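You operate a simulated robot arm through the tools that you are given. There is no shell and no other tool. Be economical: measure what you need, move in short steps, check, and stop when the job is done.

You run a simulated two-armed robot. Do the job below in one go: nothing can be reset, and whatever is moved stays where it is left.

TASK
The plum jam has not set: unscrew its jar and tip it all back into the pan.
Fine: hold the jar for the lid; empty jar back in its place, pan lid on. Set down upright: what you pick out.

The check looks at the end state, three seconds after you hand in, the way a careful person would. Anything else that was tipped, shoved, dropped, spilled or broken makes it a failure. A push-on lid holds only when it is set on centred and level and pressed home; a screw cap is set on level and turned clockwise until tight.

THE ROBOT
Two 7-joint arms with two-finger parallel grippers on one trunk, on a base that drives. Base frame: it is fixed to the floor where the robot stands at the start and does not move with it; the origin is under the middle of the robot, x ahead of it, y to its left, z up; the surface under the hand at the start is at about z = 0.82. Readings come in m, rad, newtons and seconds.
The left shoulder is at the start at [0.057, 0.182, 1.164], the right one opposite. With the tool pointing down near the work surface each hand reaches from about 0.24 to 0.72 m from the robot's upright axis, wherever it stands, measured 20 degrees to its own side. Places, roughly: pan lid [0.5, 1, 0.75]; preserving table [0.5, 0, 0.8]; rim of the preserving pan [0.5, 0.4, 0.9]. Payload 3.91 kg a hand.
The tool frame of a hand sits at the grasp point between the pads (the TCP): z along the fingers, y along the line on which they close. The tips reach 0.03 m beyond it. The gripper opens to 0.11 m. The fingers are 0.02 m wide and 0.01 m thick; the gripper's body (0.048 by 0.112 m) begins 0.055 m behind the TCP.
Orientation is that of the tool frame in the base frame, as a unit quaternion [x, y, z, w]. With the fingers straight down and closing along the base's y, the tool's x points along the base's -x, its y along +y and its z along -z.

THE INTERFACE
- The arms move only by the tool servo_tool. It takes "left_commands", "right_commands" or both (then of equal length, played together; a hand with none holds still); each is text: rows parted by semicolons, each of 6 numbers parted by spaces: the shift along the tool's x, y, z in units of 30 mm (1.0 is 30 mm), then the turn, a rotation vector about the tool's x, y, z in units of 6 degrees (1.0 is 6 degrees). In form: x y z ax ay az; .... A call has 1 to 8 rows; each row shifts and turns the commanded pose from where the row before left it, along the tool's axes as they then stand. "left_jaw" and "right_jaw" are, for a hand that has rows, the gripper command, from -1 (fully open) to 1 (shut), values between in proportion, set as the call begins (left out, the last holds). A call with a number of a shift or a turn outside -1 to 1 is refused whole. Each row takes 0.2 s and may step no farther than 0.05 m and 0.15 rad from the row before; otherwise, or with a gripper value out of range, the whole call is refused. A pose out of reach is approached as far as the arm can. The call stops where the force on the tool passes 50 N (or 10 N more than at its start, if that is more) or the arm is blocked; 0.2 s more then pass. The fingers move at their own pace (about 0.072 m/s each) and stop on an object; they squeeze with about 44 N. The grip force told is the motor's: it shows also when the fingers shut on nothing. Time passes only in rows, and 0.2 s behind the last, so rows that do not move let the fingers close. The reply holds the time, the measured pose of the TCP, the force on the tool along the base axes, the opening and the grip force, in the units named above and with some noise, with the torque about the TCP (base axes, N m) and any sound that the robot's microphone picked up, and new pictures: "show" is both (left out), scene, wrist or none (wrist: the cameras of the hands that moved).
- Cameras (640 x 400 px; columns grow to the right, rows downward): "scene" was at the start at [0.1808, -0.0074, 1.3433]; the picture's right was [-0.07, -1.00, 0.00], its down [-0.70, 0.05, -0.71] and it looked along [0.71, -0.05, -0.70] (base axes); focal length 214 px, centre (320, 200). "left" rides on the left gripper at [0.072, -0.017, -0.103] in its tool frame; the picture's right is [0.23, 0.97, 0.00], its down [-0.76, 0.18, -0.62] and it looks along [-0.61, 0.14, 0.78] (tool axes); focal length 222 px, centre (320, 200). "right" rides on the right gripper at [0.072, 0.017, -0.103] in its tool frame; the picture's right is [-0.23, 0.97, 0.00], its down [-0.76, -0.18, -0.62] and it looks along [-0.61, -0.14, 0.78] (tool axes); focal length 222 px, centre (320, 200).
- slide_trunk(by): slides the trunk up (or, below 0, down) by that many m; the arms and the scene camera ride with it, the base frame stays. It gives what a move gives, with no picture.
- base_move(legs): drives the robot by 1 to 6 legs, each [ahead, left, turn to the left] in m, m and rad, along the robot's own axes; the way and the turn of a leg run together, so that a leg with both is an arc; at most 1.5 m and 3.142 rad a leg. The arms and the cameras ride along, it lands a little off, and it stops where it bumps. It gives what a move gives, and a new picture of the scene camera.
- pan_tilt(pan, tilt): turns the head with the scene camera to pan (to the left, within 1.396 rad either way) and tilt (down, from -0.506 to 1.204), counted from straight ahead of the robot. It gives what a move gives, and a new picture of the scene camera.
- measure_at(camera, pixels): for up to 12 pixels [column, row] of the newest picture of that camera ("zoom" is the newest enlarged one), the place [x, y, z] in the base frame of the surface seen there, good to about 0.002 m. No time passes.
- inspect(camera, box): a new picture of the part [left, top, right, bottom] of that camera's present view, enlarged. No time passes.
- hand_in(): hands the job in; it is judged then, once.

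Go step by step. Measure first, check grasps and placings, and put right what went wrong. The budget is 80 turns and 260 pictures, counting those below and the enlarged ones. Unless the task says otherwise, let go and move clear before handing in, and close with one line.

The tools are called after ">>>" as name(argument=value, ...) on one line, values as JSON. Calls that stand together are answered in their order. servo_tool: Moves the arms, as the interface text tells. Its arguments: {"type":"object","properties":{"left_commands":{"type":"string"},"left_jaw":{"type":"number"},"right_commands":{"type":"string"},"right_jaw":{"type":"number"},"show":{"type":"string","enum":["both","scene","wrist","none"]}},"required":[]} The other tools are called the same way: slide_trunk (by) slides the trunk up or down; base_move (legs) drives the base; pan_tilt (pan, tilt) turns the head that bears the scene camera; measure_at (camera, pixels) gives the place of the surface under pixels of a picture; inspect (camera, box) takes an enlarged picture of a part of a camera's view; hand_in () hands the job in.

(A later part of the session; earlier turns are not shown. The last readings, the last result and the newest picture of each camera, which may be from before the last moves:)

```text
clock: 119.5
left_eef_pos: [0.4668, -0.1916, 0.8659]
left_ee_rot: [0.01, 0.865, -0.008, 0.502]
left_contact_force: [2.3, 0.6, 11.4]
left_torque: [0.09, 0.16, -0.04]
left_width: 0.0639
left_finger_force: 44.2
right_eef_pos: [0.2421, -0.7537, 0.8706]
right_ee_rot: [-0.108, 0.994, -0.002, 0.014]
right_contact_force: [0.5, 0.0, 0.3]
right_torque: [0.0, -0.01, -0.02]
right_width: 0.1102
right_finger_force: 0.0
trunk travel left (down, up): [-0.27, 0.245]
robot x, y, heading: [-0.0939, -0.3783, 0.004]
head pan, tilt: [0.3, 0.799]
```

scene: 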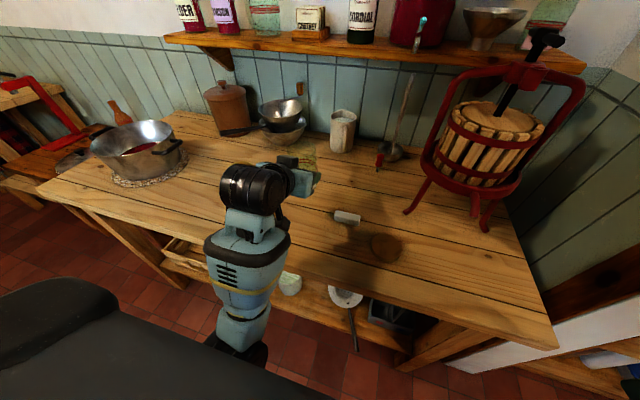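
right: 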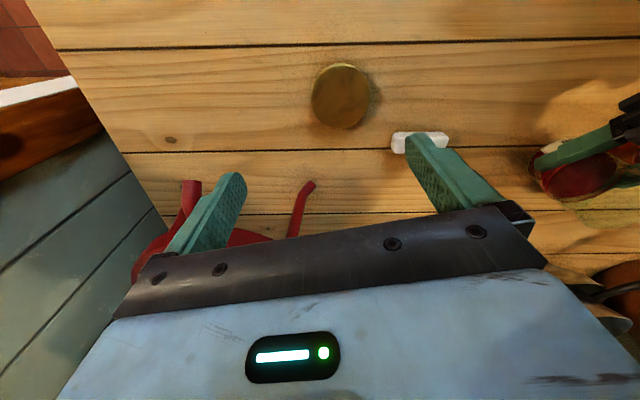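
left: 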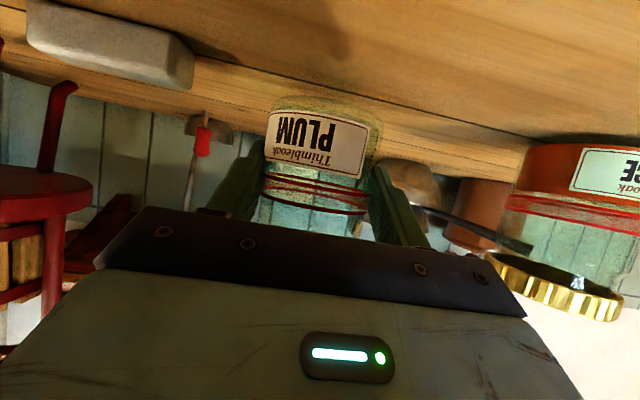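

Contact at 11 N, so the jar is seated. I'll open the jaw.

>>> servo_tool(left_commands="0 0 0 0 0 0;0 0 0 0 0 0;0 0 0 0 0 0;0 0 0 0 0 0", left_jaw=-1, show="wrist")

>>> base_move(legs=[[-0.15, 0, 0]])

>>> inspect(camera="left", box=[0, 0, 640, 400])

```text
clock: 120.5
left_eef_pos: [0.4652, -0.1909, 0.8637]
left_ee_rot: [0.01, 0.866, -0.008, 0.499]
left_contact_force: [0.5, -0.1, -0.1]
left_torque: [-0.02, -0.01, -0.02]
left_width: 0.1099
left_finger_force: 0.0
right_eef_pos: [0.2419, -0.7525, 0.87]
right_ee_rot: [-0.107, 0.994, -0.002, 0.015]
right_contact_force: [-0.3, 0.3, -0.2]
right_torque: [-0.01, 0.0, 0.02]
right_width: 0.1102
right_finger_force: 0.1
trunk travel left (down, up): [-0.27, 0.245]
robot x, y, heading: [-0.0946, -0.3805, 0.007]
head pan, tilt: [0.3, 0.799]
```

left: 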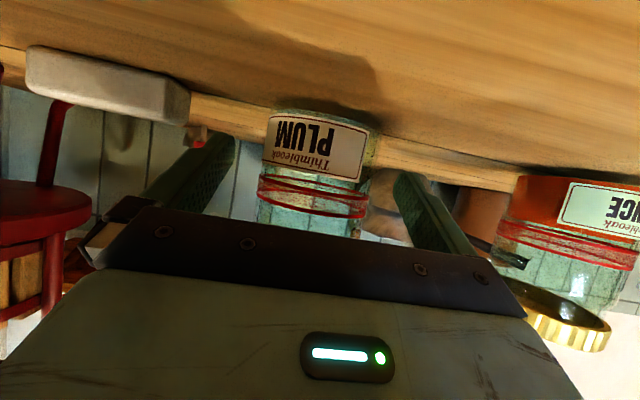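

```text
clock: 121.9
left_eef_pos: [0.3195, -0.1943, 0.8634]
left_ee_rot: [0.012, 0.866, -0.008, 0.5]
left_contact_force: [-0.9, 0.2, 0.1]
left_torque: [0.01, 0.0, 0.02]
left_width: 0.11
left_finger_force: 0.0
right_eef_pos: [0.093, -0.7544, 0.87]
right_ee_rot: [-0.106, 0.994, -0.001, 0.014]
right_contact_force: [-0.2, 0.5, -0.3]
right_torque: [0.01, -0.02, 0.05]
right_width: 0.1096
right_finger_force: 0.1
trunk travel left (down, up): [-0.27, 0.245]
robot x, y, heading: [-0.2408, -0.3796, -0.002]
head pan, tilt: [0.3, 0.799]
```

scene: 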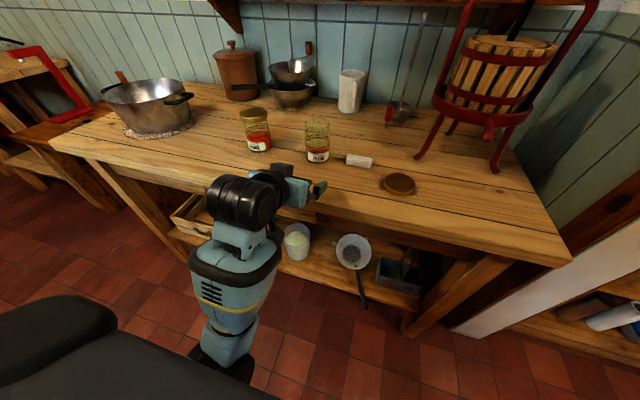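

```text
1.00 times, centred on (320, 200) of left (not enlarged: the box is as wide or as high as the picture)
```

zoom: 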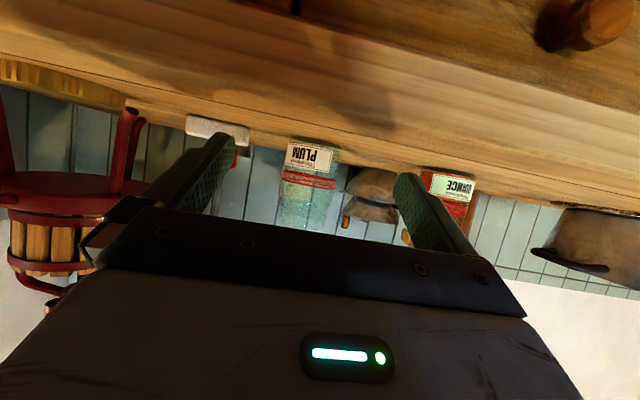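

The plum jar stands empty and upright in its place (317,140), with the quince and lid undisturbed. Now for the pan lid: I'll back off, raise the trunk, and drive left to look at it.

>>> slide_trunk(by=0.2)

>>> base_move(legs=[[-0.15, 0, 0], [0, 1.0, 0]])

>>> inspect(camera="scene", box=[0, 60, 320, 260])

```text
clock: 124.1
left_eef_pos: [0.3197, -0.1934, 1.0624]
left_ee_rot: [0.012, 0.867, -0.009, 0.499]
left_contact_force: [0.4, 0.2, -0.3]
left_torque: [0.0, 0.0, 0.0]
left_width: 0.1097
left_finger_force: 0.0
right_eef_pos: [0.0939, -0.7554, 1.0701]
right_ee_rot: [-0.106, 0.994, -0.001, 0.014]
right_contact_force: [0.6, -0.4, -1.1]
right_torque: [0.02, 0.03, 0.01]
right_width: 0.11
right_finger_force: 0.0
trunk travel left (down, up): [-0.47, 0.045]
robot x, y, heading: [-0.2399, -0.3746, 0.006]
head pan, tilt: [0.3, 0.799]
```

```text
clock: 134.2
left_eef_pos: [0.1437, 0.8217, 1.0632]
left_ee_rot: [-0.002, 0.866, -0.001, 0.5]
left_contact_force: [0.4, 0.0, 0.4]
left_torque: [0.0, -0.04, 0.0]
left_width: 0.1098
left_finger_force: 0.1
right_eef_pos: [-0.063, 0.254, 1.0699]
right_ee_rot: [-0.121, 0.993, -0.001, 0.015]
right_contact_force: [-0.2, 0.4, 0.0]
right_torque: [-0.03, -0.02, -0.03]
right_width: 0.1097
right_finger_force: 0.1
trunk travel left (down, up): [-0.47, 0.045]
robot x, y, heading: [-0.4117, 0.6225, 0.03]
head pan, tilt: [0.3, 0.799]
```

scene: 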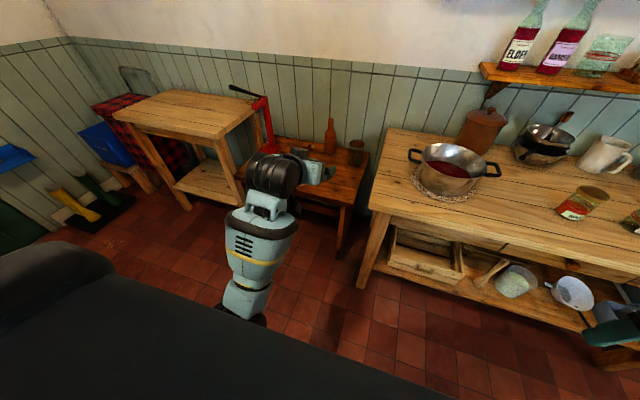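

```text
2.00 times, centred on (160, 160) of scene
```

zoom: 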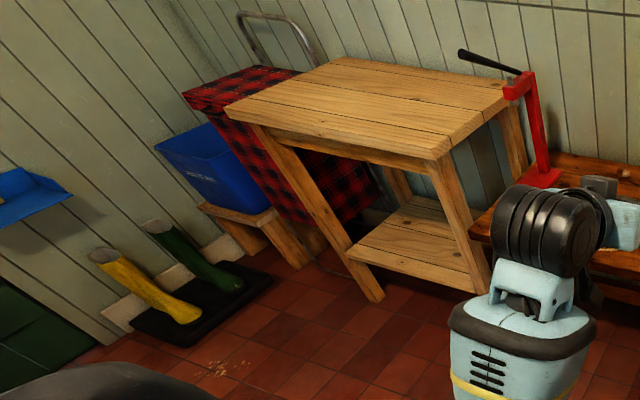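

The small side table with the lid is behind the left hand at (300,165). I'll turn the left hand back to pointing down, move it aside, and straighten the heading.

>>> servo_tool(left_commands="0 0 0 0 1 0;0 0 0 0 1 0;0 0 0 0 1 0;0 0 0 0 1 0;0 0 0 0 1 0;0 0 0 0 1 0;0 0 0 0 1 0;0 0 0 0 1 0", show="none")

>>> servo_tool(left_commands="0 0 0 0 1 0;0 0 0 0 1 0;0.8 0 -0.5 0 0 0;0.8 0 -0.5 0 0 0;0.8 0 -0.5 0 0 0;0 0 0 0 0 0", show="none")

>>> base_move(legs=[[0, 0, -0.03]])

>>> pan_tilt(pan=0.5, tilt=0.7)

```text
clock: 135.9
left_eef_pos: [0.1808, 0.8497, 1.0305]
left_ee_rot: [-0.014, 0.995, 0.015, 0.099]
left_contact_force: [0.4, -1.3, -1.2]
left_torque: [0.04, -0.01, -0.01]
left_width: 0.1104
left_finger_force: 0.0
left hand out of reach, approached as far as the arm can: row 6, 7, 8
right_eef_pos: [-0.0637, 0.2545, 1.0708]
right_ee_rot: [-0.122, 0.992, -0.002, 0.014]
right_contact_force: [0.1, -0.3, -0.5]
right_torque: [-0.01, 0.02, 0.01]
right_width: 0.1102
right_finger_force: 0.2
trunk travel left (down, up): [-0.47, 0.045]
robot x, y, heading: [-0.4096, 0.6202, 0.03]
head pan, tilt: [0.3, 0.799]
```

```text
clock: 137.3
left_eef_pos: [0.1969, 0.8634, 1.049]
left_ee_rot: [-0.01, 1.0, 0.003, -0.003]
left_contact_force: [0.4, -0.4, -0.4]
left_torque: [0.03, -0.01, -0.04]
left_width: 0.1101
left_finger_force: 0.1
left hand out of reach, approached as far as the arm can: row 1, 2, 3, 4, 5
right_eef_pos: [-0.0618, 0.2541, 1.0699]
right_ee_rot: [-0.122, 0.992, -0.001, 0.014]
right_contact_force: [-0.1, -0.3, -0.3]
right_torque: [-0.01, -0.01, 0.0]
right_width: 0.1102
right_finger_force: 0.0
trunk travel left (down, up): [-0.47, 0.045]
robot x, y, heading: [-0.4091, 0.6192, 0.031]
head pan, tilt: [0.3, 0.799]
```

```text
clock: 138.1
left_eef_pos: [0.2048, 0.8467, 1.0515]
left_ee_rot: [0.003, 1.0, 0.002, -0.001]
left_contact_force: [0.0, -1.1, -0.1]
left_torque: [0.03, 0.01, 0.03]
left_width: 0.11
left_finger_force: 0.1
right_eef_pos: [-0.0732, 0.2441, 1.0699]
right_ee_rot: [-0.108, 0.994, -0.002, 0.014]
right_contact_force: [1.1, 0.2, -0.1]
right_torque: [0.01, 0.0, 0.0]
right_width: 0.11
right_finger_force: 0.1
trunk travel left (down, up): [-0.47, 0.045]
robot x, y, heading: [-0.4127, 0.6214, 0.006]
head pan, tilt: [0.3, 0.799]
```

scene: 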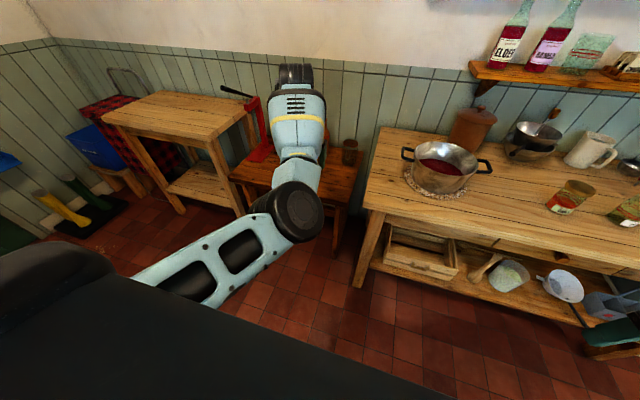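

```text
clock: 138.8
left_eef_pos: [0.205, 0.8479, 1.0519]
left_ee_rot: [0.002, 1.0, 0.002, -0.002]
left_contact_force: [0.4, -0.6, 0.7]
left_torque: [0.0, 0.01, 0.0]
left_width: 0.1103
left_finger_force: 0.0
right_eef_pos: [-0.0735, 0.2437, 1.0705]
right_ee_rot: [-0.106, 0.994, -0.001, 0.014]
right_contact_force: [0.0, 0.2, 1.0]
right_torque: [-0.01, 0.01, 0.02]
right_width: 0.1097
right_finger_force: 0.0
trunk travel left (down, up): [-0.47, 0.045]
robot x, y, heading: [-0.4123, 0.6159, 0.002]
head pan, tilt: [0.499, 0.7]
```

scene: 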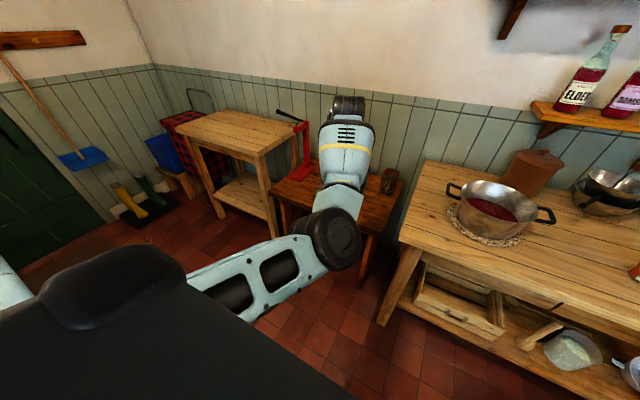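

The hand points down again but is stretched out and hides the lid. I'll draw it back and to the right.

>>> servo_tool(left_commands="0.75 -0.7 0 0 0 0;0.75 -0.7 0 0 0 0;0.75 -0.7 0 0 0 0;0.75 -0.7 0 0 0 0;0.75 -0.7 0 0 0 0;0.75 -0.7 0 0 0 0;0.75 -0.7 0 0 0 0;0.75 -0.7 0 0 0 0", show="scene")

>>> inspect(camera="scene", box=[240, 130, 440, 255])

```text
clock: 140.8
left_eef_pos: [0.1915, 0.7198, 0.9879]
left_ee_rot: [-0.018, 1.0, 0.009, 0.008]
left_contact_force: [0.8, -0.4, 0.0]
left_torque: [-0.03, -0.01, 0.0]
left_width: 0.11
left_finger_force: 0.1
left hand out of reach, approached as far as the arm can: row 1, 2, 3, 4, 5, 6, 7, 8
right_eef_pos: [-0.0747, 0.2439, 1.0705]
right_ee_rot: [-0.108, 0.994, -0.002, 0.013]
right_contact_force: [0.0, 0.6, 0.7]
right_torque: [-0.03, 0.01, -0.02]
right_width: 0.1101
right_finger_force: 0.1
trunk travel left (down, up): [-0.47, 0.045]
robot x, y, heading: [-0.4094, 0.621, 0.008]
head pan, tilt: [0.499, 0.7]
stopped in row 8 (left hand): the arm was blocked; the commanded pose is now the measured one
```

scene: 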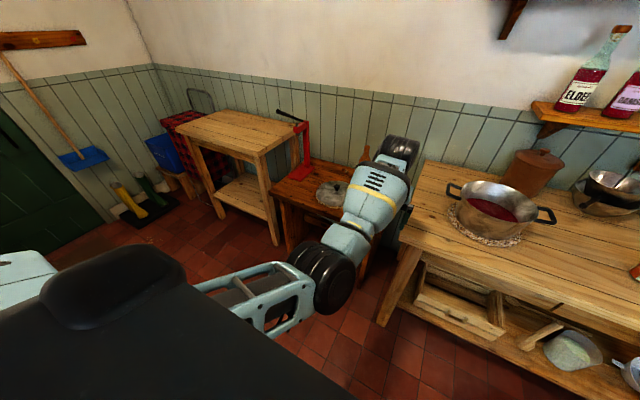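

```text
3.20 times, centred on (340, 192) of scene
```

zoom: 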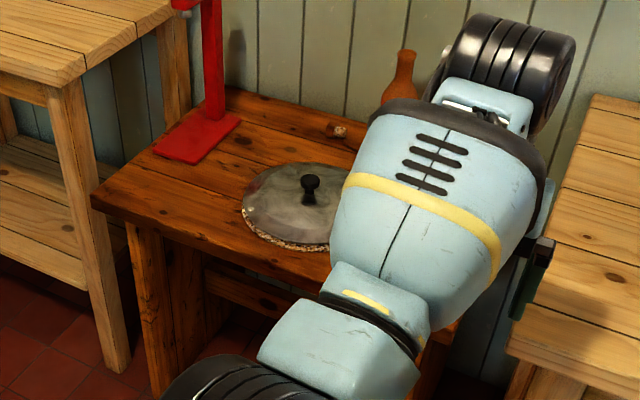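

The lid with its black knob is visible at (310,185) in the zoom. The left arm is now awkwardly configured, but the right is in its natural posture. I'll measure the knob and consider using the right hand.

>>> measure_at(camera="zoom", pixels=[[310, 180], [309, 198], [245, 210], [310, 240], [290, 167], [270, 185], [325, 215], [335, 128], [120, 195], [195, 155], [250, 180], [405, 60]])

```text
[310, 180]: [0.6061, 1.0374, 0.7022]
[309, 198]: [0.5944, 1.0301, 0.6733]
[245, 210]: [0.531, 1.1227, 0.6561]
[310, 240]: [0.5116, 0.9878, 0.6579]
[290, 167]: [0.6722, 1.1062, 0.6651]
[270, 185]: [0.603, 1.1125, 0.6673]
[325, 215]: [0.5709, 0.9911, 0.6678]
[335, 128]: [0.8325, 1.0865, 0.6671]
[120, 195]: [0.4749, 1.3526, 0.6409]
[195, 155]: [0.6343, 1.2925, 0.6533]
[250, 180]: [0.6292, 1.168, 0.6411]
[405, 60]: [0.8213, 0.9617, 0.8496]
```

The knob is at (0.61, 1.036), top about 0.705, with the lid disc at z 0.667. I'll reconfigure the left arm: re-pitch it to the known good pose, retract it toward the body, then point it down from there, the reverse of how it got there.

>>> servo_tool(left_commands="0 0 0 0 -1 0;0 0 0 0 -1 0;0 0 0 0 -1 0;0 0 0 0 -1 0;0 0 0 0 -1 0;0 0 0 0 -1 0;0 0 0 0 -1 0;0 0 0 0 -1 0", show="none")

>>> servo_tool(left_commands="0 0 0 0 -1 0;0 0 0 0 -1 0;0 0 -0.7 0 0 0;0 0 -0.9 0 0 0;0 0 -0.9 0 0 0;0 0 -0.9 0 0 0;0 0 0 0 0 0", show="scene")

```text
clock: 142.8
left_eef_pos: [0.2029, 0.7439, 0.9991]
left_ee_rot: [-0.017, 0.903, 0.038, 0.427]
left_contact_force: [0.3, -0.1, -0.6]
left_torque: [0.02, -0.01, 0.0]
left_width: 0.1104
left_finger_force: 0.0
right_eef_pos: [-0.0751, 0.2442, 1.0707]
right_ee_rot: [-0.107, 0.994, -0.003, 0.014]
right_contact_force: [0.4, 0.2, 0.6]
right_torque: [0.0, 0.0, -0.01]
right_width: 0.11
right_finger_force: 0.0
trunk travel left (down, up): [-0.47, 0.045]
robot x, y, heading: [-0.4077, 0.6194, 0.01]
head pan, tilt: [0.499, 0.7]
stopped in row 8 (left hand): the arm was blocked; the commanded pose is now the measured one
```

```text
clock: 144.3
left_eef_pos: [0.1231, 0.7833, 1.0458]
left_ee_rot: [0.005, 0.839, 0.116, 0.532]
left_contact_force: [-1.0, -0.6, 0.0]
left_torque: [-0.04, 0.02, 0.0]
left_width: 0.1098
left_finger_force: 0.0
right_eef_pos: [-0.0748, 0.2438, 1.0696]
right_ee_rot: [-0.108, 0.994, -0.001, 0.015]
right_contact_force: [-0.1, -0.8, 0.0]
right_torque: [0.0, 0.01, 0.03]
right_width: 0.1099
right_finger_force: 0.1
trunk travel left (down, up): [-0.47, 0.045]
robot x, y, heading: [-0.4123, 0.615, 0.005]
head pan, tilt: [0.499, 0.7]
stopped in row 7 (left hand): the arm was blocked; the commanded pose is now the measured one
```

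scene: 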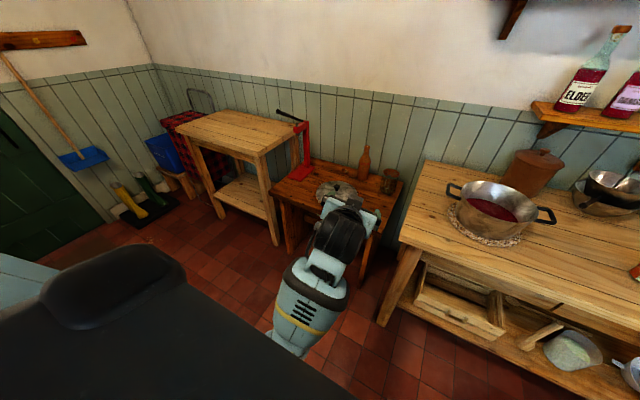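

It's blocked again on straight retreat but free to the left. I'll move left and back together toward the arm's own side.

>>> servo_tool(left_commands="0.1 0.9 0.1 0 0 0;0.1 0.9 0.1 0 0 0;0.44 0.74 -0.49 0 0 0;0.44 0.74 -0.49 0 0 0;0.44 0.74 -0.49 0 0 0;0.44 0.74 -0.49 0 0 0;0.44 0.74 -0.49 0 0 0;0 0 0 0 0 0", show="scene")

```text
clock: 146.1
left_eef_pos: [0.0265, 0.9424, 1.0344]
left_ee_rot: [0.004, 0.839, 0.115, 0.532]
left_contact_force: [0.4, 0.0, -0.1]
left_torque: [0.0, 0.02, 0.0]
left_width: 0.1099
left_finger_force: 0.1
left hand out of reach, approached as far as the arm can: row 7
right_eef_pos: [-0.0742, 0.2419, 1.0694]
right_ee_rot: [-0.107, 0.994, -0.001, 0.014]
right_contact_force: [-0.2, -1.7, -1.1]
right_torque: [0.02, -0.02, -0.02]
right_width: 0.1101
right_finger_force: 0.1
trunk travel left (down, up): [-0.47, 0.045]
robot x, y, heading: [-0.4112, 0.6201, 0.005]
head pan, tilt: [0.499, 0.7]
```

scene: 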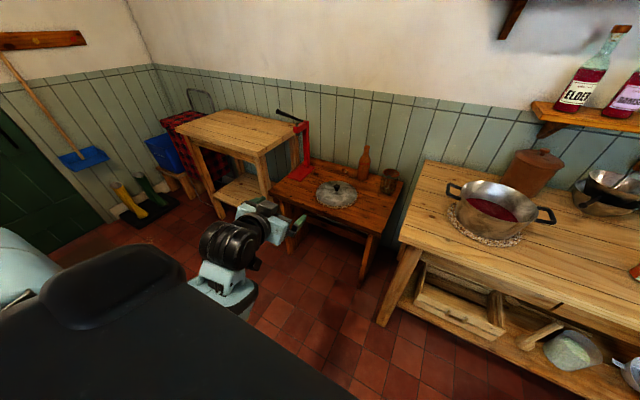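

The lid is in clear view at (338,193). From this retracted pose I'll try pitching the left hand down.

>>> servo_tool(left_commands="0 0 0 0 1 0;0 0 0 0 1 0;0 0 0 0 1 0;0 0 0 0 1 0;0 0 0 0 1 0;0 0 0 0 0 0", show="none")

>>> servo_tool(left_commands="0 0 0 0 1 0;0 0 0 0 1 0;0 0 0 0 1 0;0 0 0 0 1 0;0 0 0 0 0.8 0;0 0 0 0 0 0", show="scene")

```text
clock: 147.5
left_eef_pos: [0.0295, 0.9431, 1.0343]
left_ee_rot: [-0.025, 0.948, 0.11, 0.297]
left_contact_force: [-0.6, -0.2, 0.1]
left_torque: [-0.05, 0.01, 0.0]
left_width: 0.1099
left_finger_force: 0.1
right_eef_pos: [-0.0735, 0.2447, 1.0708]
right_ee_rot: [-0.108, 0.994, -0.002, 0.014]
right_contact_force: [0.5, 0.6, -0.3]
right_torque: [-0.04, 0.04, 0.0]
right_width: 0.1098
right_finger_force: 0.1
trunk travel left (down, up): [-0.47, 0.045]
robot x, y, heading: [-0.4119, 0.6163, 0.001]
head pan, tilt: [0.499, 0.7]
```

```text
clock: 148.9
left_eef_pos: [0.0544, 1.0017, 1.0059]
left_ee_rot: [-0.068, 0.989, 0.123, 0.049]
left_contact_force: [-0.3, 0.2, -0.8]
left_torque: [-0.01, 0.01, -0.01]
left_width: 0.11
left_finger_force: 0.0
left hand out of reach, approached as far as the arm can: row 2, 3, 4, 5
right_eef_pos: [-0.0738, 0.2444, 1.07]
right_ee_rot: [-0.106, 0.994, -0.002, 0.014]
right_contact_force: [-0.2, -0.1, 0.3]
right_torque: [-0.01, -0.02, -0.03]
right_width: 0.11
right_finger_force: 0.0
trunk travel left (down, up): [-0.47, 0.045]
robot x, y, heading: [-0.4126, 0.6198, 0.004]
head pan, tilt: [0.499, 0.7]
```

scene: 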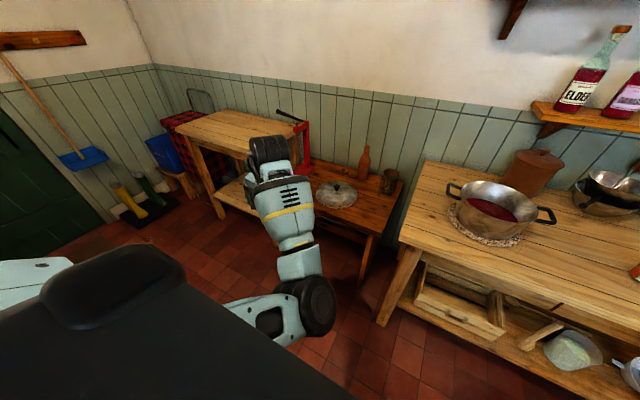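

The hand is within 15° of vertical. I'll lower it, which should ease reach, and finish levelling.

>>> servo_tool(left_commands="0.1 -0.2 0.9 0 0 0;0.1 -0.2 0.9 0 0 0;0.1 -0.2 0.9 0.4 0.2 0;0.1 -0.2 0.9 0.45 0.22 0;0.1 -0.1 0.9 0.45 0.22 0;0 0 0.9 0.45 0.22 0;0 0 0 0.45 0.22 0;0 0 0 0 0 0", show="scene")

```text
clock: 150.7
left_eef_pos: [0.0607, 0.975, 0.8379]
left_ee_rot: [-0.052, 0.999, -0.016, 0.001]
left_contact_force: [0.3, -0.2, -0.6]
left_torque: [-0.02, 0.0, 0.03]
left_width: 0.1101
left_finger_force: 0.1
right_eef_pos: [-0.0747, 0.2435, 1.0698]
right_ee_rot: [-0.107, 0.994, -0.003, 0.014]
right_contact_force: [1.1, 0.5, -0.5]
right_torque: [0.02, -0.01, 0.02]
right_width: 0.1102
right_finger_force: 0.1
trunk travel left (down, up): [-0.47, 0.045]
robot x, y, heading: [-0.4116, 0.6188, 0.008]
head pan, tilt: [0.499, 0.7]
```

scene: 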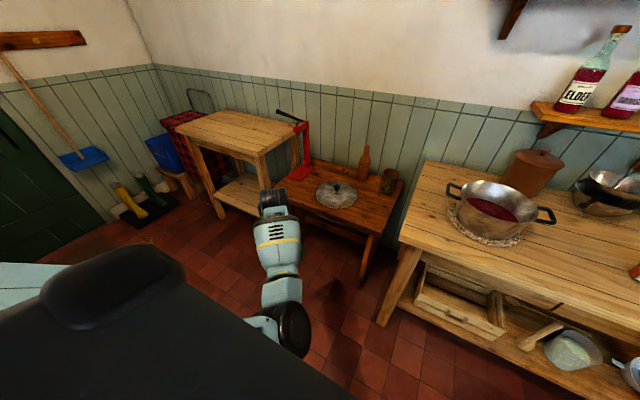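

The left hand now points straight down with good tracking. I'll extend it 0.1 m ahead and raise it 0.09 to test the reach I need.

>>> servo_tool(left_commands="-0.7 0 -0.5 -0.1 0 0;-0.7 0 -0.5 -0.1 0 0;-0.7 0 -0.5 -0.1 0 0;-0.7 0 -0.5 0 0 0;-0.6 0 -0.5 0 0 0;0 0 -0.5 0 0 0;0 0 0 0 0 0", show="scene")

```text
clock: 152.3
left_eef_pos: [0.1608, 0.9887, 0.9276]
left_ee_rot: [-0.052, 0.999, 0.0, 0.002]
left_contact_force: [-1.0, 0.7, -0.1]
left_torque: [-0.02, 0.02, -0.01]
left_width: 0.1101
left_finger_force: 0.1
right_eef_pos: [-0.0736, 0.2439, 1.0715]
right_ee_rot: [-0.107, 0.994, -0.002, 0.014]
right_contact_force: [0.4, 0.2, 0.4]
right_torque: [0.02, -0.01, 0.0]
right_width: 0.1099
right_finger_force: 0.0
trunk travel left (down, up): [-0.47, 0.045]
robot x, y, heading: [-0.4093, 0.6198, 0.004]
head pan, tilt: [0.499, 0.7]
```

scene: 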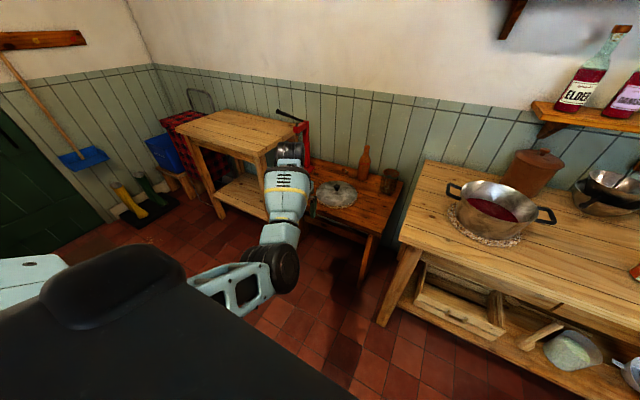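

It tracks perfectly. I'll test another 0.06 m up.

>>> servo_tool(left_commands="0 0 -0.7 0 0 0;0 0 -0.7 0 0 0;0 0 -0.6 0 0 0;0 0 0 0 0 0", show="none")

>>> inspect(camera="scene", box=[280, 160, 400, 230])

>>> measure_at(camera="zoom", pixels=[[310, 140], [308, 165], [208, 170], [400, 185], [325, 240], [320, 128], [300, 145], [318, 145], [450, 130], [30, 130], [60, 60]])

```text
clock: 153.3
left_eef_pos: [0.1606, 0.9877, 0.9887]
left_ee_rot: [-0.052, 0.999, -0.001, 0.001]
left_contact_force: [0.5, 0.5, -0.7]
left_torque: [0.01, 0.04, 0.02]
left_width: 0.11
left_finger_force: 0.0
right_eef_pos: [-0.074, 0.2441, 1.0701]
right_ee_rot: [-0.107, 0.994, -0.002, 0.013]
right_contact_force: [-0.1, 0.3, -1.0]
right_torque: [-0.01, 0.02, 0.0]
right_width: 0.1102
right_finger_force: 0.0
trunk travel left (down, up): [-0.47, 0.045]
robot x, y, heading: [-0.4139, 0.6206, 0.013]
head pan, tilt: [0.499, 0.7]
```

```text
5.33 times, centred on (340, 195) of scene
```

zoom: 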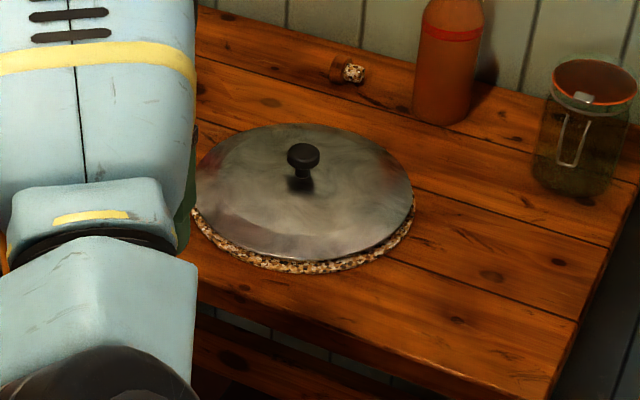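

```text
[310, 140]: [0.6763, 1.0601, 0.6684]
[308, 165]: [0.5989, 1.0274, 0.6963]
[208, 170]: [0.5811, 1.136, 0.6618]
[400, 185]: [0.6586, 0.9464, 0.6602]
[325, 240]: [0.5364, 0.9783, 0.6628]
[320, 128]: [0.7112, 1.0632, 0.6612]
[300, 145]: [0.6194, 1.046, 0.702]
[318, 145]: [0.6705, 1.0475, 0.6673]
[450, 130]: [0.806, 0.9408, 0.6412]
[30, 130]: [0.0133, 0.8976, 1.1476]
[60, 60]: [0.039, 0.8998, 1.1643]
```

The reach is confirmed. The lid's centre and knob are at about (0.612, 1.037). I'll drive forward 0.42 and left 0.05 and check the alignment.

>>> base_move(legs=[[0, 0.05, -0.01], [0.3, 0, 0]])

>>> base_move(legs=[[0.12, 0, 0]])

>>> inspect(camera="left", box=[0, 0, 640, 400])

```text
clock: 156.1
left_eef_pos: [0.4701, 1.029, 0.9873]
left_ee_rot: [-0.046, 0.999, 0.0, 0.003]
left_contact_force: [0.1, 1.4, -0.7]
left_torque: [0.01, 0.03, -0.02]
left_width: 0.1097
left_finger_force: 0.1
right_eef_pos: [0.2274, 0.2871, 1.0704]
right_ee_rot: [-0.102, 0.995, -0.001, 0.014]
right_contact_force: [0.4, 0.0, 0.3]
right_torque: [-0.01, 0.02, -0.03]
right_width: 0.11
right_finger_force: 0.0
trunk travel left (down, up): [-0.47, 0.045]
robot x, y, heading: [-0.1044, 0.6721, -0.006]
head pan, tilt: [0.499, 0.7]
```

scene: 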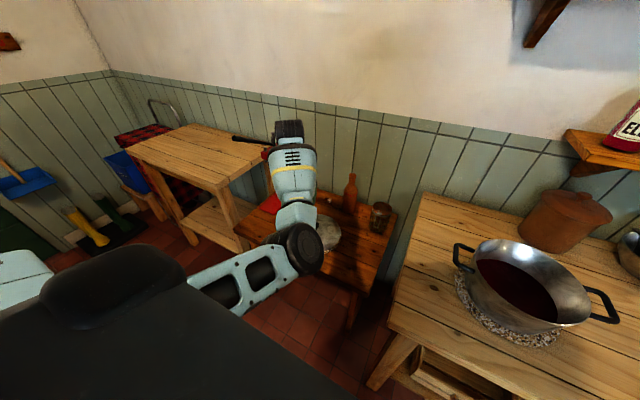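

```text
clock: 157.3
left_eef_pos: [0.5908, 1.0279, 0.9889]
left_ee_rot: [-0.045, 0.999, 0.0, 0.001]
left_contact_force: [0.4, 0.2, 0.0]
left_torque: [0.02, 0.02, 0.01]
left_width: 0.11
left_finger_force: 0.1
right_eef_pos: [0.3456, 0.2867, 1.0694]
right_ee_rot: [-0.101, 0.995, -0.002, 0.014]
right_contact_force: [0.8, -0.4, 0.5]
right_torque: [0.01, -0.01, -0.02]
right_width: 0.1099
right_finger_force: 0.0
trunk travel left (down, up): [-0.47, 0.045]
robot x, y, heading: [0.0133, 0.6693, -0.012]
head pan, tilt: [0.499, 0.7]
```

scene: 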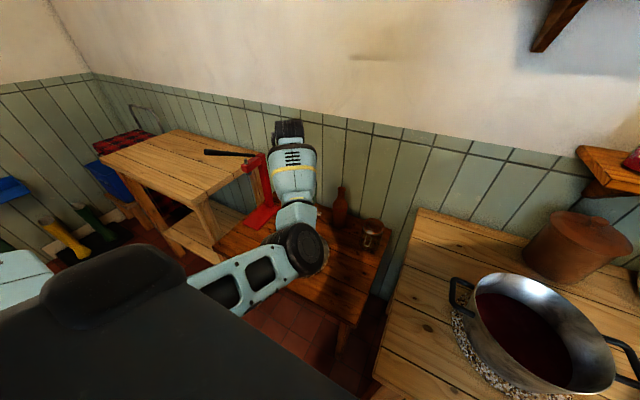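

```text
1.00 times, centred on (320, 200) of left (not enlarged: the box is as wide or as high as the picture)
```

zoom: 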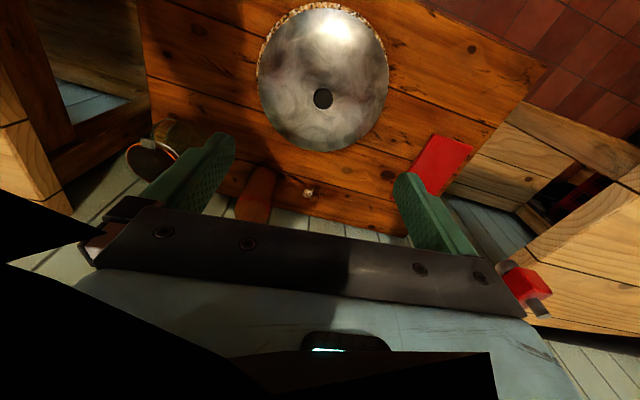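

>>> measure_at(camera="left", pixels=[[323, 98], [323, 60], [323, 140], [262, 75], [385, 80], [525, 285], [440, 165], [255, 190]])

>>> measure_at(camera="scene", pixels=[[230, 153], [262, 160], [340, 192]])

```text
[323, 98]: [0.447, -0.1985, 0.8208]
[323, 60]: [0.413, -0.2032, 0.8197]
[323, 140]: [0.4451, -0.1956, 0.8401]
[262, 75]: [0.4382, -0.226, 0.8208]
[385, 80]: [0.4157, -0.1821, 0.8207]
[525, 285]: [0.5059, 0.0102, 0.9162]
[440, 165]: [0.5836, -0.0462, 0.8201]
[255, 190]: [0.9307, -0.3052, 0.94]
```

```text
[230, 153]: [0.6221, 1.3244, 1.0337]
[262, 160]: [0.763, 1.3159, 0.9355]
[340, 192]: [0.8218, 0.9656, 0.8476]
```

>>> measure_at(camera="zoom", pixels=[[323, 98], [323, 60], [323, 140], [262, 75], [385, 80], [315, 98], [331, 98]])

```text
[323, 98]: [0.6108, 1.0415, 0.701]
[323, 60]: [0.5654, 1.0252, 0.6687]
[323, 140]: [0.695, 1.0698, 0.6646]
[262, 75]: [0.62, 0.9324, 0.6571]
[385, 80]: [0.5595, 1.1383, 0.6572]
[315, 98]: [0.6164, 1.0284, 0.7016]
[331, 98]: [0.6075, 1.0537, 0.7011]
```

The knob centre is (0.612, 1.041), top 0.7015. I'll align over it, lift the right hand for clearance, and check the left elbow's height before lowering.

>>> servo_tool(left_commands="-0.37 0.17 0 0 0 0;-0.37 0.17 0 0 0 0;0 0 0 0 0 0;0 0 0 0 0 0;0 0 0 0 0 0", right_commands="0 0 -0.9 0 0 0;0 0 -0.9 0 0 0;0 0 -0.9 0 0 0;0 0 -0.9 0 0 0;0 0 0 0 0 0", show="wrist")

>>> measure_at(camera="scene", pixels=[[300, 245], [315, 260], [240, 285], [270, 275], [298, 215]])

```text
clock: 158.5
left_eef_pos: [0.6134, 1.0397, 0.9876]
left_ee_rot: [-0.045, 0.999, 0.0, 0.001]
left_contact_force: [-0.1, 0.1, -0.4]
left_torque: [-0.03, 0.0, 0.02]
left_width: 0.1098
left_finger_force: 0.1
right_eef_pos: [0.3448, 0.2876, 1.1795]
right_ee_rot: [-0.101, 0.995, -0.002, 0.013]
right_contact_force: [0.5, -0.3, 0.0]
right_torque: [0.03, 0.01, 0.01]
right_width: 0.1102
right_finger_force: 0.1
trunk travel left (down, up): [-0.47, 0.045]
robot x, y, heading: [0.0146, 0.6672, -0.007]
head pan, tilt: [0.499, 0.7]
```

right: 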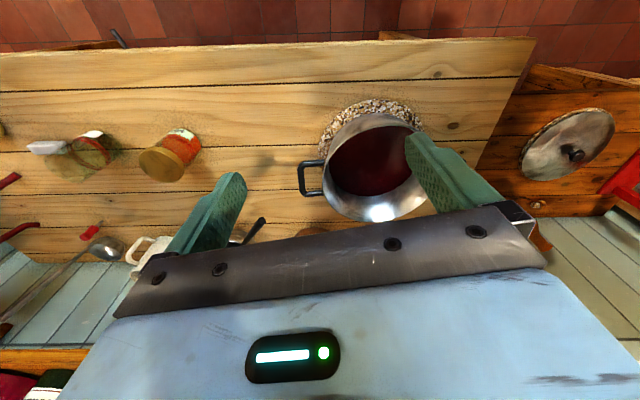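
left: 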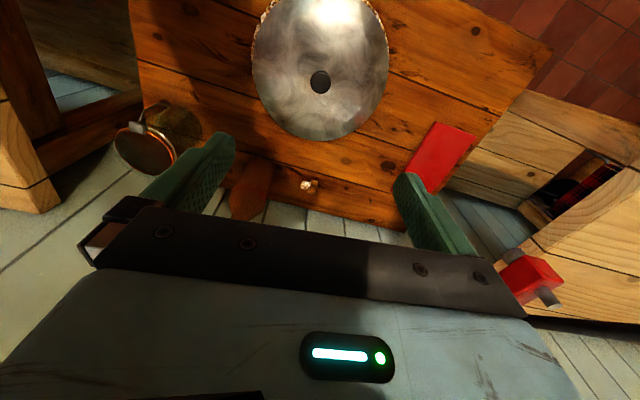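

```text
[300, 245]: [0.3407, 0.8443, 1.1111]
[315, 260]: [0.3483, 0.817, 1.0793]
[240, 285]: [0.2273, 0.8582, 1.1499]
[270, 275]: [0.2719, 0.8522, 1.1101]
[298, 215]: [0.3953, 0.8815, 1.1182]
```

The elbow at z 1.11 has ample clearance. I'll lower the trunk 0.2, then check the alignment.

>>> slide_trunk(by=-0.2)

>>> inspect(camera="left", box=[0, 0, 640, 400])

```text
clock: 160.7
left_eef_pos: [0.6119, 1.0395, 0.7878]
left_ee_rot: [-0.045, 0.999, 0.0, 0.002]
left_contact_force: [0.5, -0.4, 0.8]
left_torque: [0.01, 0.01, -0.02]
left_width: 0.11
left_finger_force: 0.0
right_eef_pos: [0.3438, 0.2887, 0.9776]
right_ee_rot: [-0.101, 0.995, -0.002, 0.015]
right_contact_force: [0.1, 0.2, -0.4]
right_torque: [0.0, 0.01, -0.02]
right_width: 0.1099
right_finger_force: 0.0
trunk travel left (down, up): [-0.27, 0.245]
robot x, y, heading: [0.0159, 0.6646, -0.009]
head pan, tilt: [0.499, 0.7]
```

```text
1.00 times, centred on (320, 200) of left (not enlarged: the box is as wide or as high as the picture)
```

zoom: 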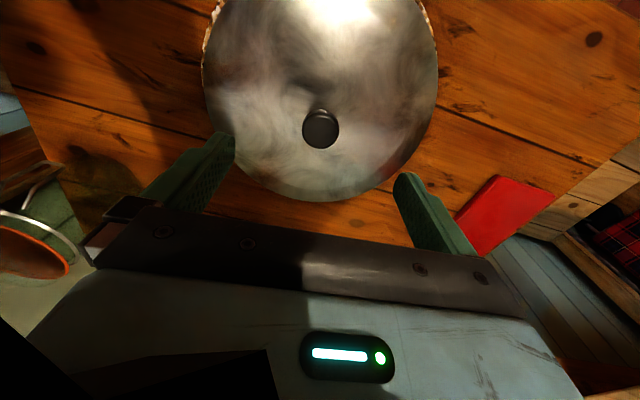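

The knob at (320,128) is centred between the fingers. I'll lower 0.082 and close on it.

>>> servo_tool(left_commands="0 0 0.8 0 0 0;0 0 0.8 0 0 0;0 0 0.7 0 0 0;0 0 0.43 0 0 0;0 0 0 0 0 0", show="wrist")

>>> servo_tool(left_commands="0 0 0 0 0 0;0 0 0 0 0 0;0 0 0 0 0 0;0 0 0 0 0 0;0 0 0 0 0 0;0 0 0 0 0 0", left_jaw=1, show="wrist")

```text
clock: 161.9
left_eef_pos: [0.6132, 1.0392, 0.7052]
left_ee_rot: [-0.044, 0.999, 0.0, 0.002]
left_contact_force: [-0.7, 1.1, 0.1]
left_torque: [-0.02, 0.02, -0.01]
left_width: 0.11
left_finger_force: 0.0
right_eef_pos: [0.3426, 0.2871, 0.9779]
right_ee_rot: [-0.101, 0.995, -0.002, 0.014]
right_contact_force: [-0.8, 0.3, -0.8]
right_torque: [-0.01, -0.01, -0.02]
right_width: 0.1102
right_finger_force: 0.1
trunk travel left (down, up): [-0.27, 0.245]
robot x, y, heading: [0.0156, 0.6675, -0.013]
head pan, tilt: [0.499, 0.7]
```

left: 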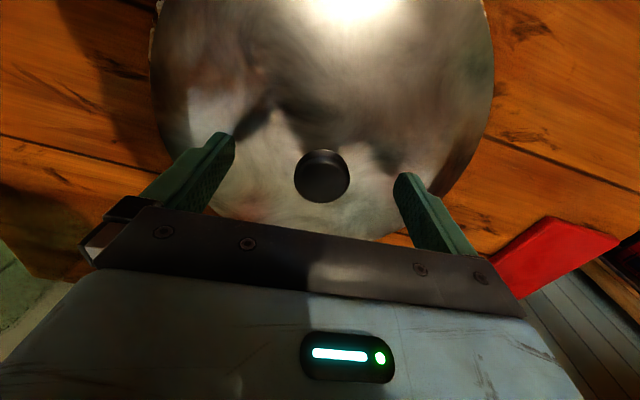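

```text
clock: 163.3
left_eef_pos: [0.6135, 1.0413, 0.7068]
left_ee_rot: [-0.045, 0.999, 0.0, 0.002]
left_contact_force: [-0.2, 1.1, 1.7]
left_torque: [0.39, 0.09, -0.01]
left_width: 0.0309
left_finger_force: 43.8
right_eef_pos: [0.3438, 0.2876, 0.9782]
right_ee_rot: [-0.101, 0.995, -0.001, 0.014]
right_contact_force: [0.2, -0.1, -0.5]
right_torque: [0.0, -0.02, 0.01]
right_width: 0.11
right_finger_force: 0.1
trunk travel left (down, up): [-0.27, 0.245]
robot x, y, heading: [0.0166, 0.6699, -0.013]
head pan, tilt: [0.499, 0.7]
```

left: 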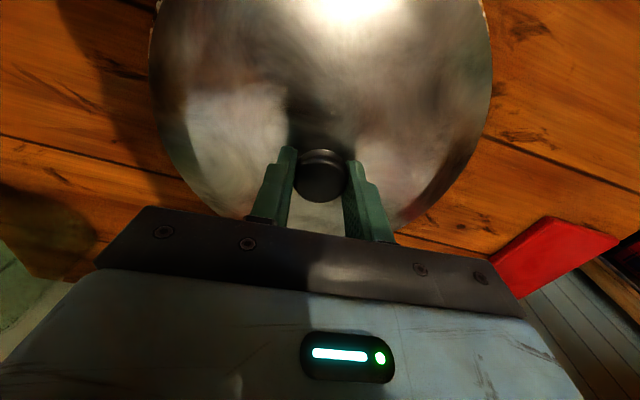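

The knob is gripped (0.031). I'll lift with the arm a little first, then with the trunk.

>>> servo_tool(left_commands="0 0 -0.3 0 0 0;0 0 -0.6 0 0 0;0 0 -0.8 0 0 0;0 0 -0.8 0 0 0;0 0 -0.3 0 0 0;0 0 0 0 0 0", show="wrist")

>>> slide_trunk(by=0.235)

>>> inspect(camera="left", box=[0, 0, 640, 400])

```text
clock: 164.7
left_eef_pos: [0.6112, 1.0389, 0.7891]
left_ee_rot: [-0.046, 0.999, -0.001, 0.001]
left_contact_force: [0.7, 0.5, -2.2]
left_torque: [-0.01, -0.02, -0.01]
left_width: 0.0307
left_finger_force: 43.6
right_eef_pos: [0.3433, 0.2874, 0.9791]
right_ee_rot: [-0.101, 0.995, -0.002, 0.014]
right_contact_force: [-0.7, 0.0, -1.1]
right_torque: [-0.02, -0.01, 0.04]
right_width: 0.1099
right_finger_force: 0.0
trunk travel left (down, up): [-0.27, 0.245]
robot x, y, heading: [0.0148, 0.671, -0.012]
head pan, tilt: [0.499, 0.7]
```

left: 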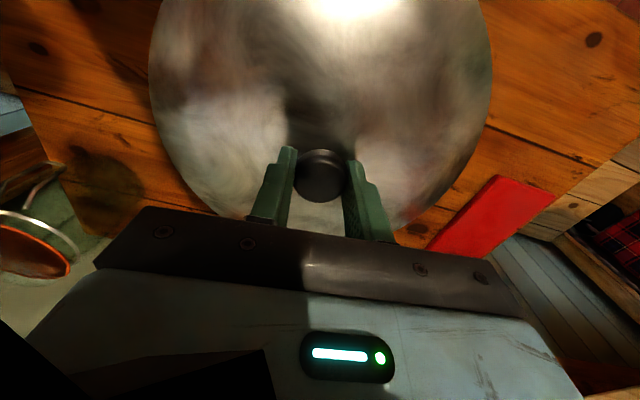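

```text
clock: 167.2
left_eef_pos: [0.613, 1.0392, 1.0234]
left_ee_rot: [-0.046, 0.999, -0.001, 0.0]
left_contact_force: [-0.2, 0.6, -1.4]
left_torque: [0.04, -0.03, -0.05]
left_width: 0.0308
left_finger_force: 44.3
right_eef_pos: [0.3443, 0.2891, 1.2111]
right_ee_rot: [-0.101, 0.995, -0.003, 0.012]
right_contact_force: [0.5, -0.3, 0.3]
right_torque: [0.03, 0.0, 0.0]
right_width: 0.1099
right_finger_force: 0.0
trunk travel left (down, up): [-0.505, 0.01]
robot x, y, heading: [0.0185, 0.6648, -0.009]
head pan, tilt: [0.499, 0.7]
```

```text
1.00 times, centred on (320, 200) of left (not enlarged: the box is as wide or as high as the picture)
```

zoom: 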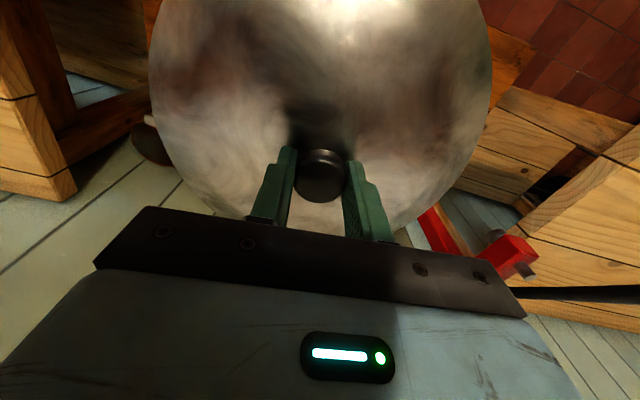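

The lid is level and clear at TCP z 1.023. I'll back off 0.094 and drive right 0.64 to the pan.

>>> base_move(legs=[[-0.094, 0, 0], [0, -0.64, 0.01]])

>>> inspect(camera="left", box=[0, 0, 640, 400])

```text
clock: 173.9
left_eef_pos: [0.5151, 0.4021, 1.0253]
left_ee_rot: [-0.042, 0.999, 0.0, 0.0]
left_contact_force: [0.5, -0.1, -2.7]
left_torque: [0.02, -0.04, 0.02]
left_width: 0.0308
left_finger_force: 43.7
right_eef_pos: [0.2421, -0.3501, 1.2138]
right_ee_rot: [-0.099, 0.995, -0.002, 0.013]
right_contact_force: [0.2, 0.8, 0.6]
right_torque: [-0.02, 0.02, -0.02]
right_width: 0.11
right_finger_force: 0.1
trunk travel left (down, up): [-0.505, 0.01]
robot x, y, heading: [-0.0828, 0.0313, -0.017]
head pan, tilt: [0.499, 0.7]
```

scene: 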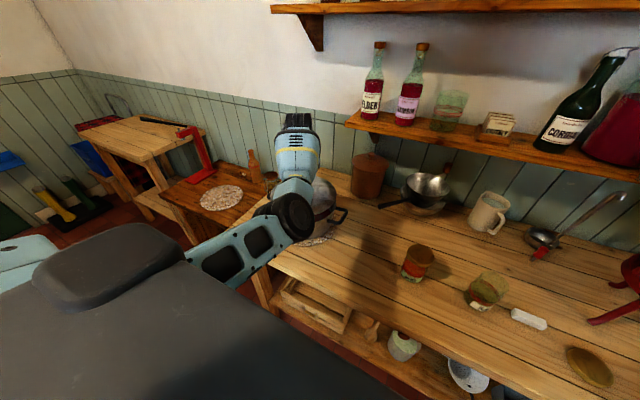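

```text
1.00 times, centred on (320, 200) of left (not enlarged: the box is as wide or as high as the picture)
```

zoom: 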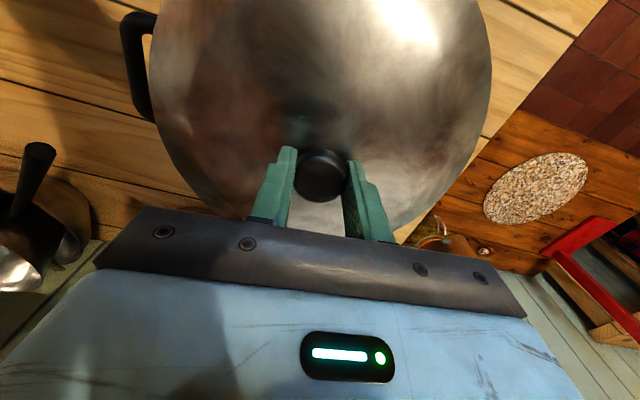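

I'm over the pan within a few mm. I'll refine the pan-centre estimate using the right-hand picture's rim points.

>>> measure_at(camera="right", pixels=[[325, 165], [324, 180], [331, 145], [345, 127], [365, 116], [385, 114], [335, 205], [352, 218], [378, 222], [400, 214], [415, 200], [405, 120]])

>>> inspect(camera="scene", box=[440, 250, 540, 330])

>>> inspect(camera="scene", box=[230, 150, 390, 260])

```text
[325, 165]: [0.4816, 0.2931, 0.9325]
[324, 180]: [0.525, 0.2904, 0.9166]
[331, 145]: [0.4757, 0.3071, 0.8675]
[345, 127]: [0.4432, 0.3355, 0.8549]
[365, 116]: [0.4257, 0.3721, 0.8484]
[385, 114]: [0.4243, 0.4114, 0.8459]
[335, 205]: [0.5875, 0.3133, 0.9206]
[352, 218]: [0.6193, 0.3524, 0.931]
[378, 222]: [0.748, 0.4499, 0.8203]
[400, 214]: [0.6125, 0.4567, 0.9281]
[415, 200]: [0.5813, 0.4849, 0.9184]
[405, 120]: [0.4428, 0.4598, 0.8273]
```

```text
5.00 times, centred on (490, 290) of scene
```

zoom: 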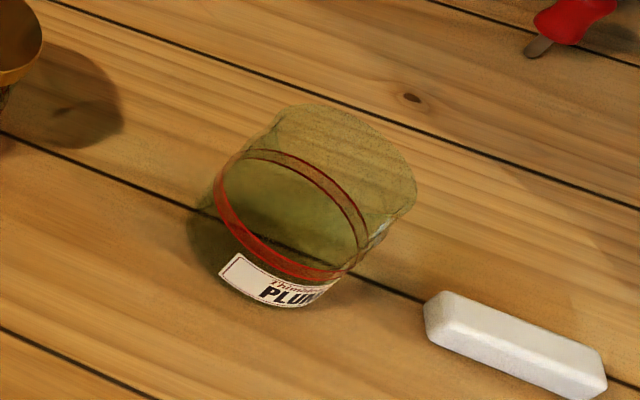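

```text
3.64 times, centred on (310, 205) of scene
5 turns are left
```

zoom: 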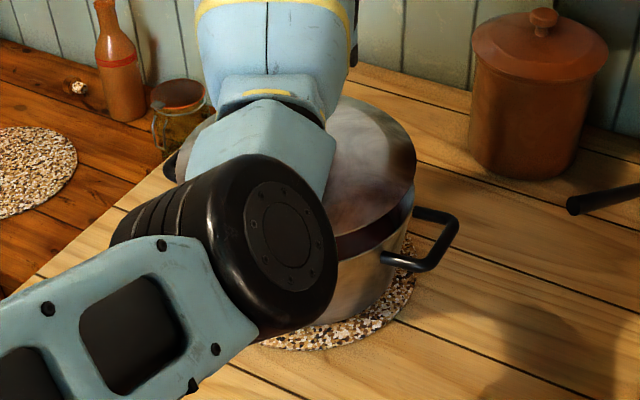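

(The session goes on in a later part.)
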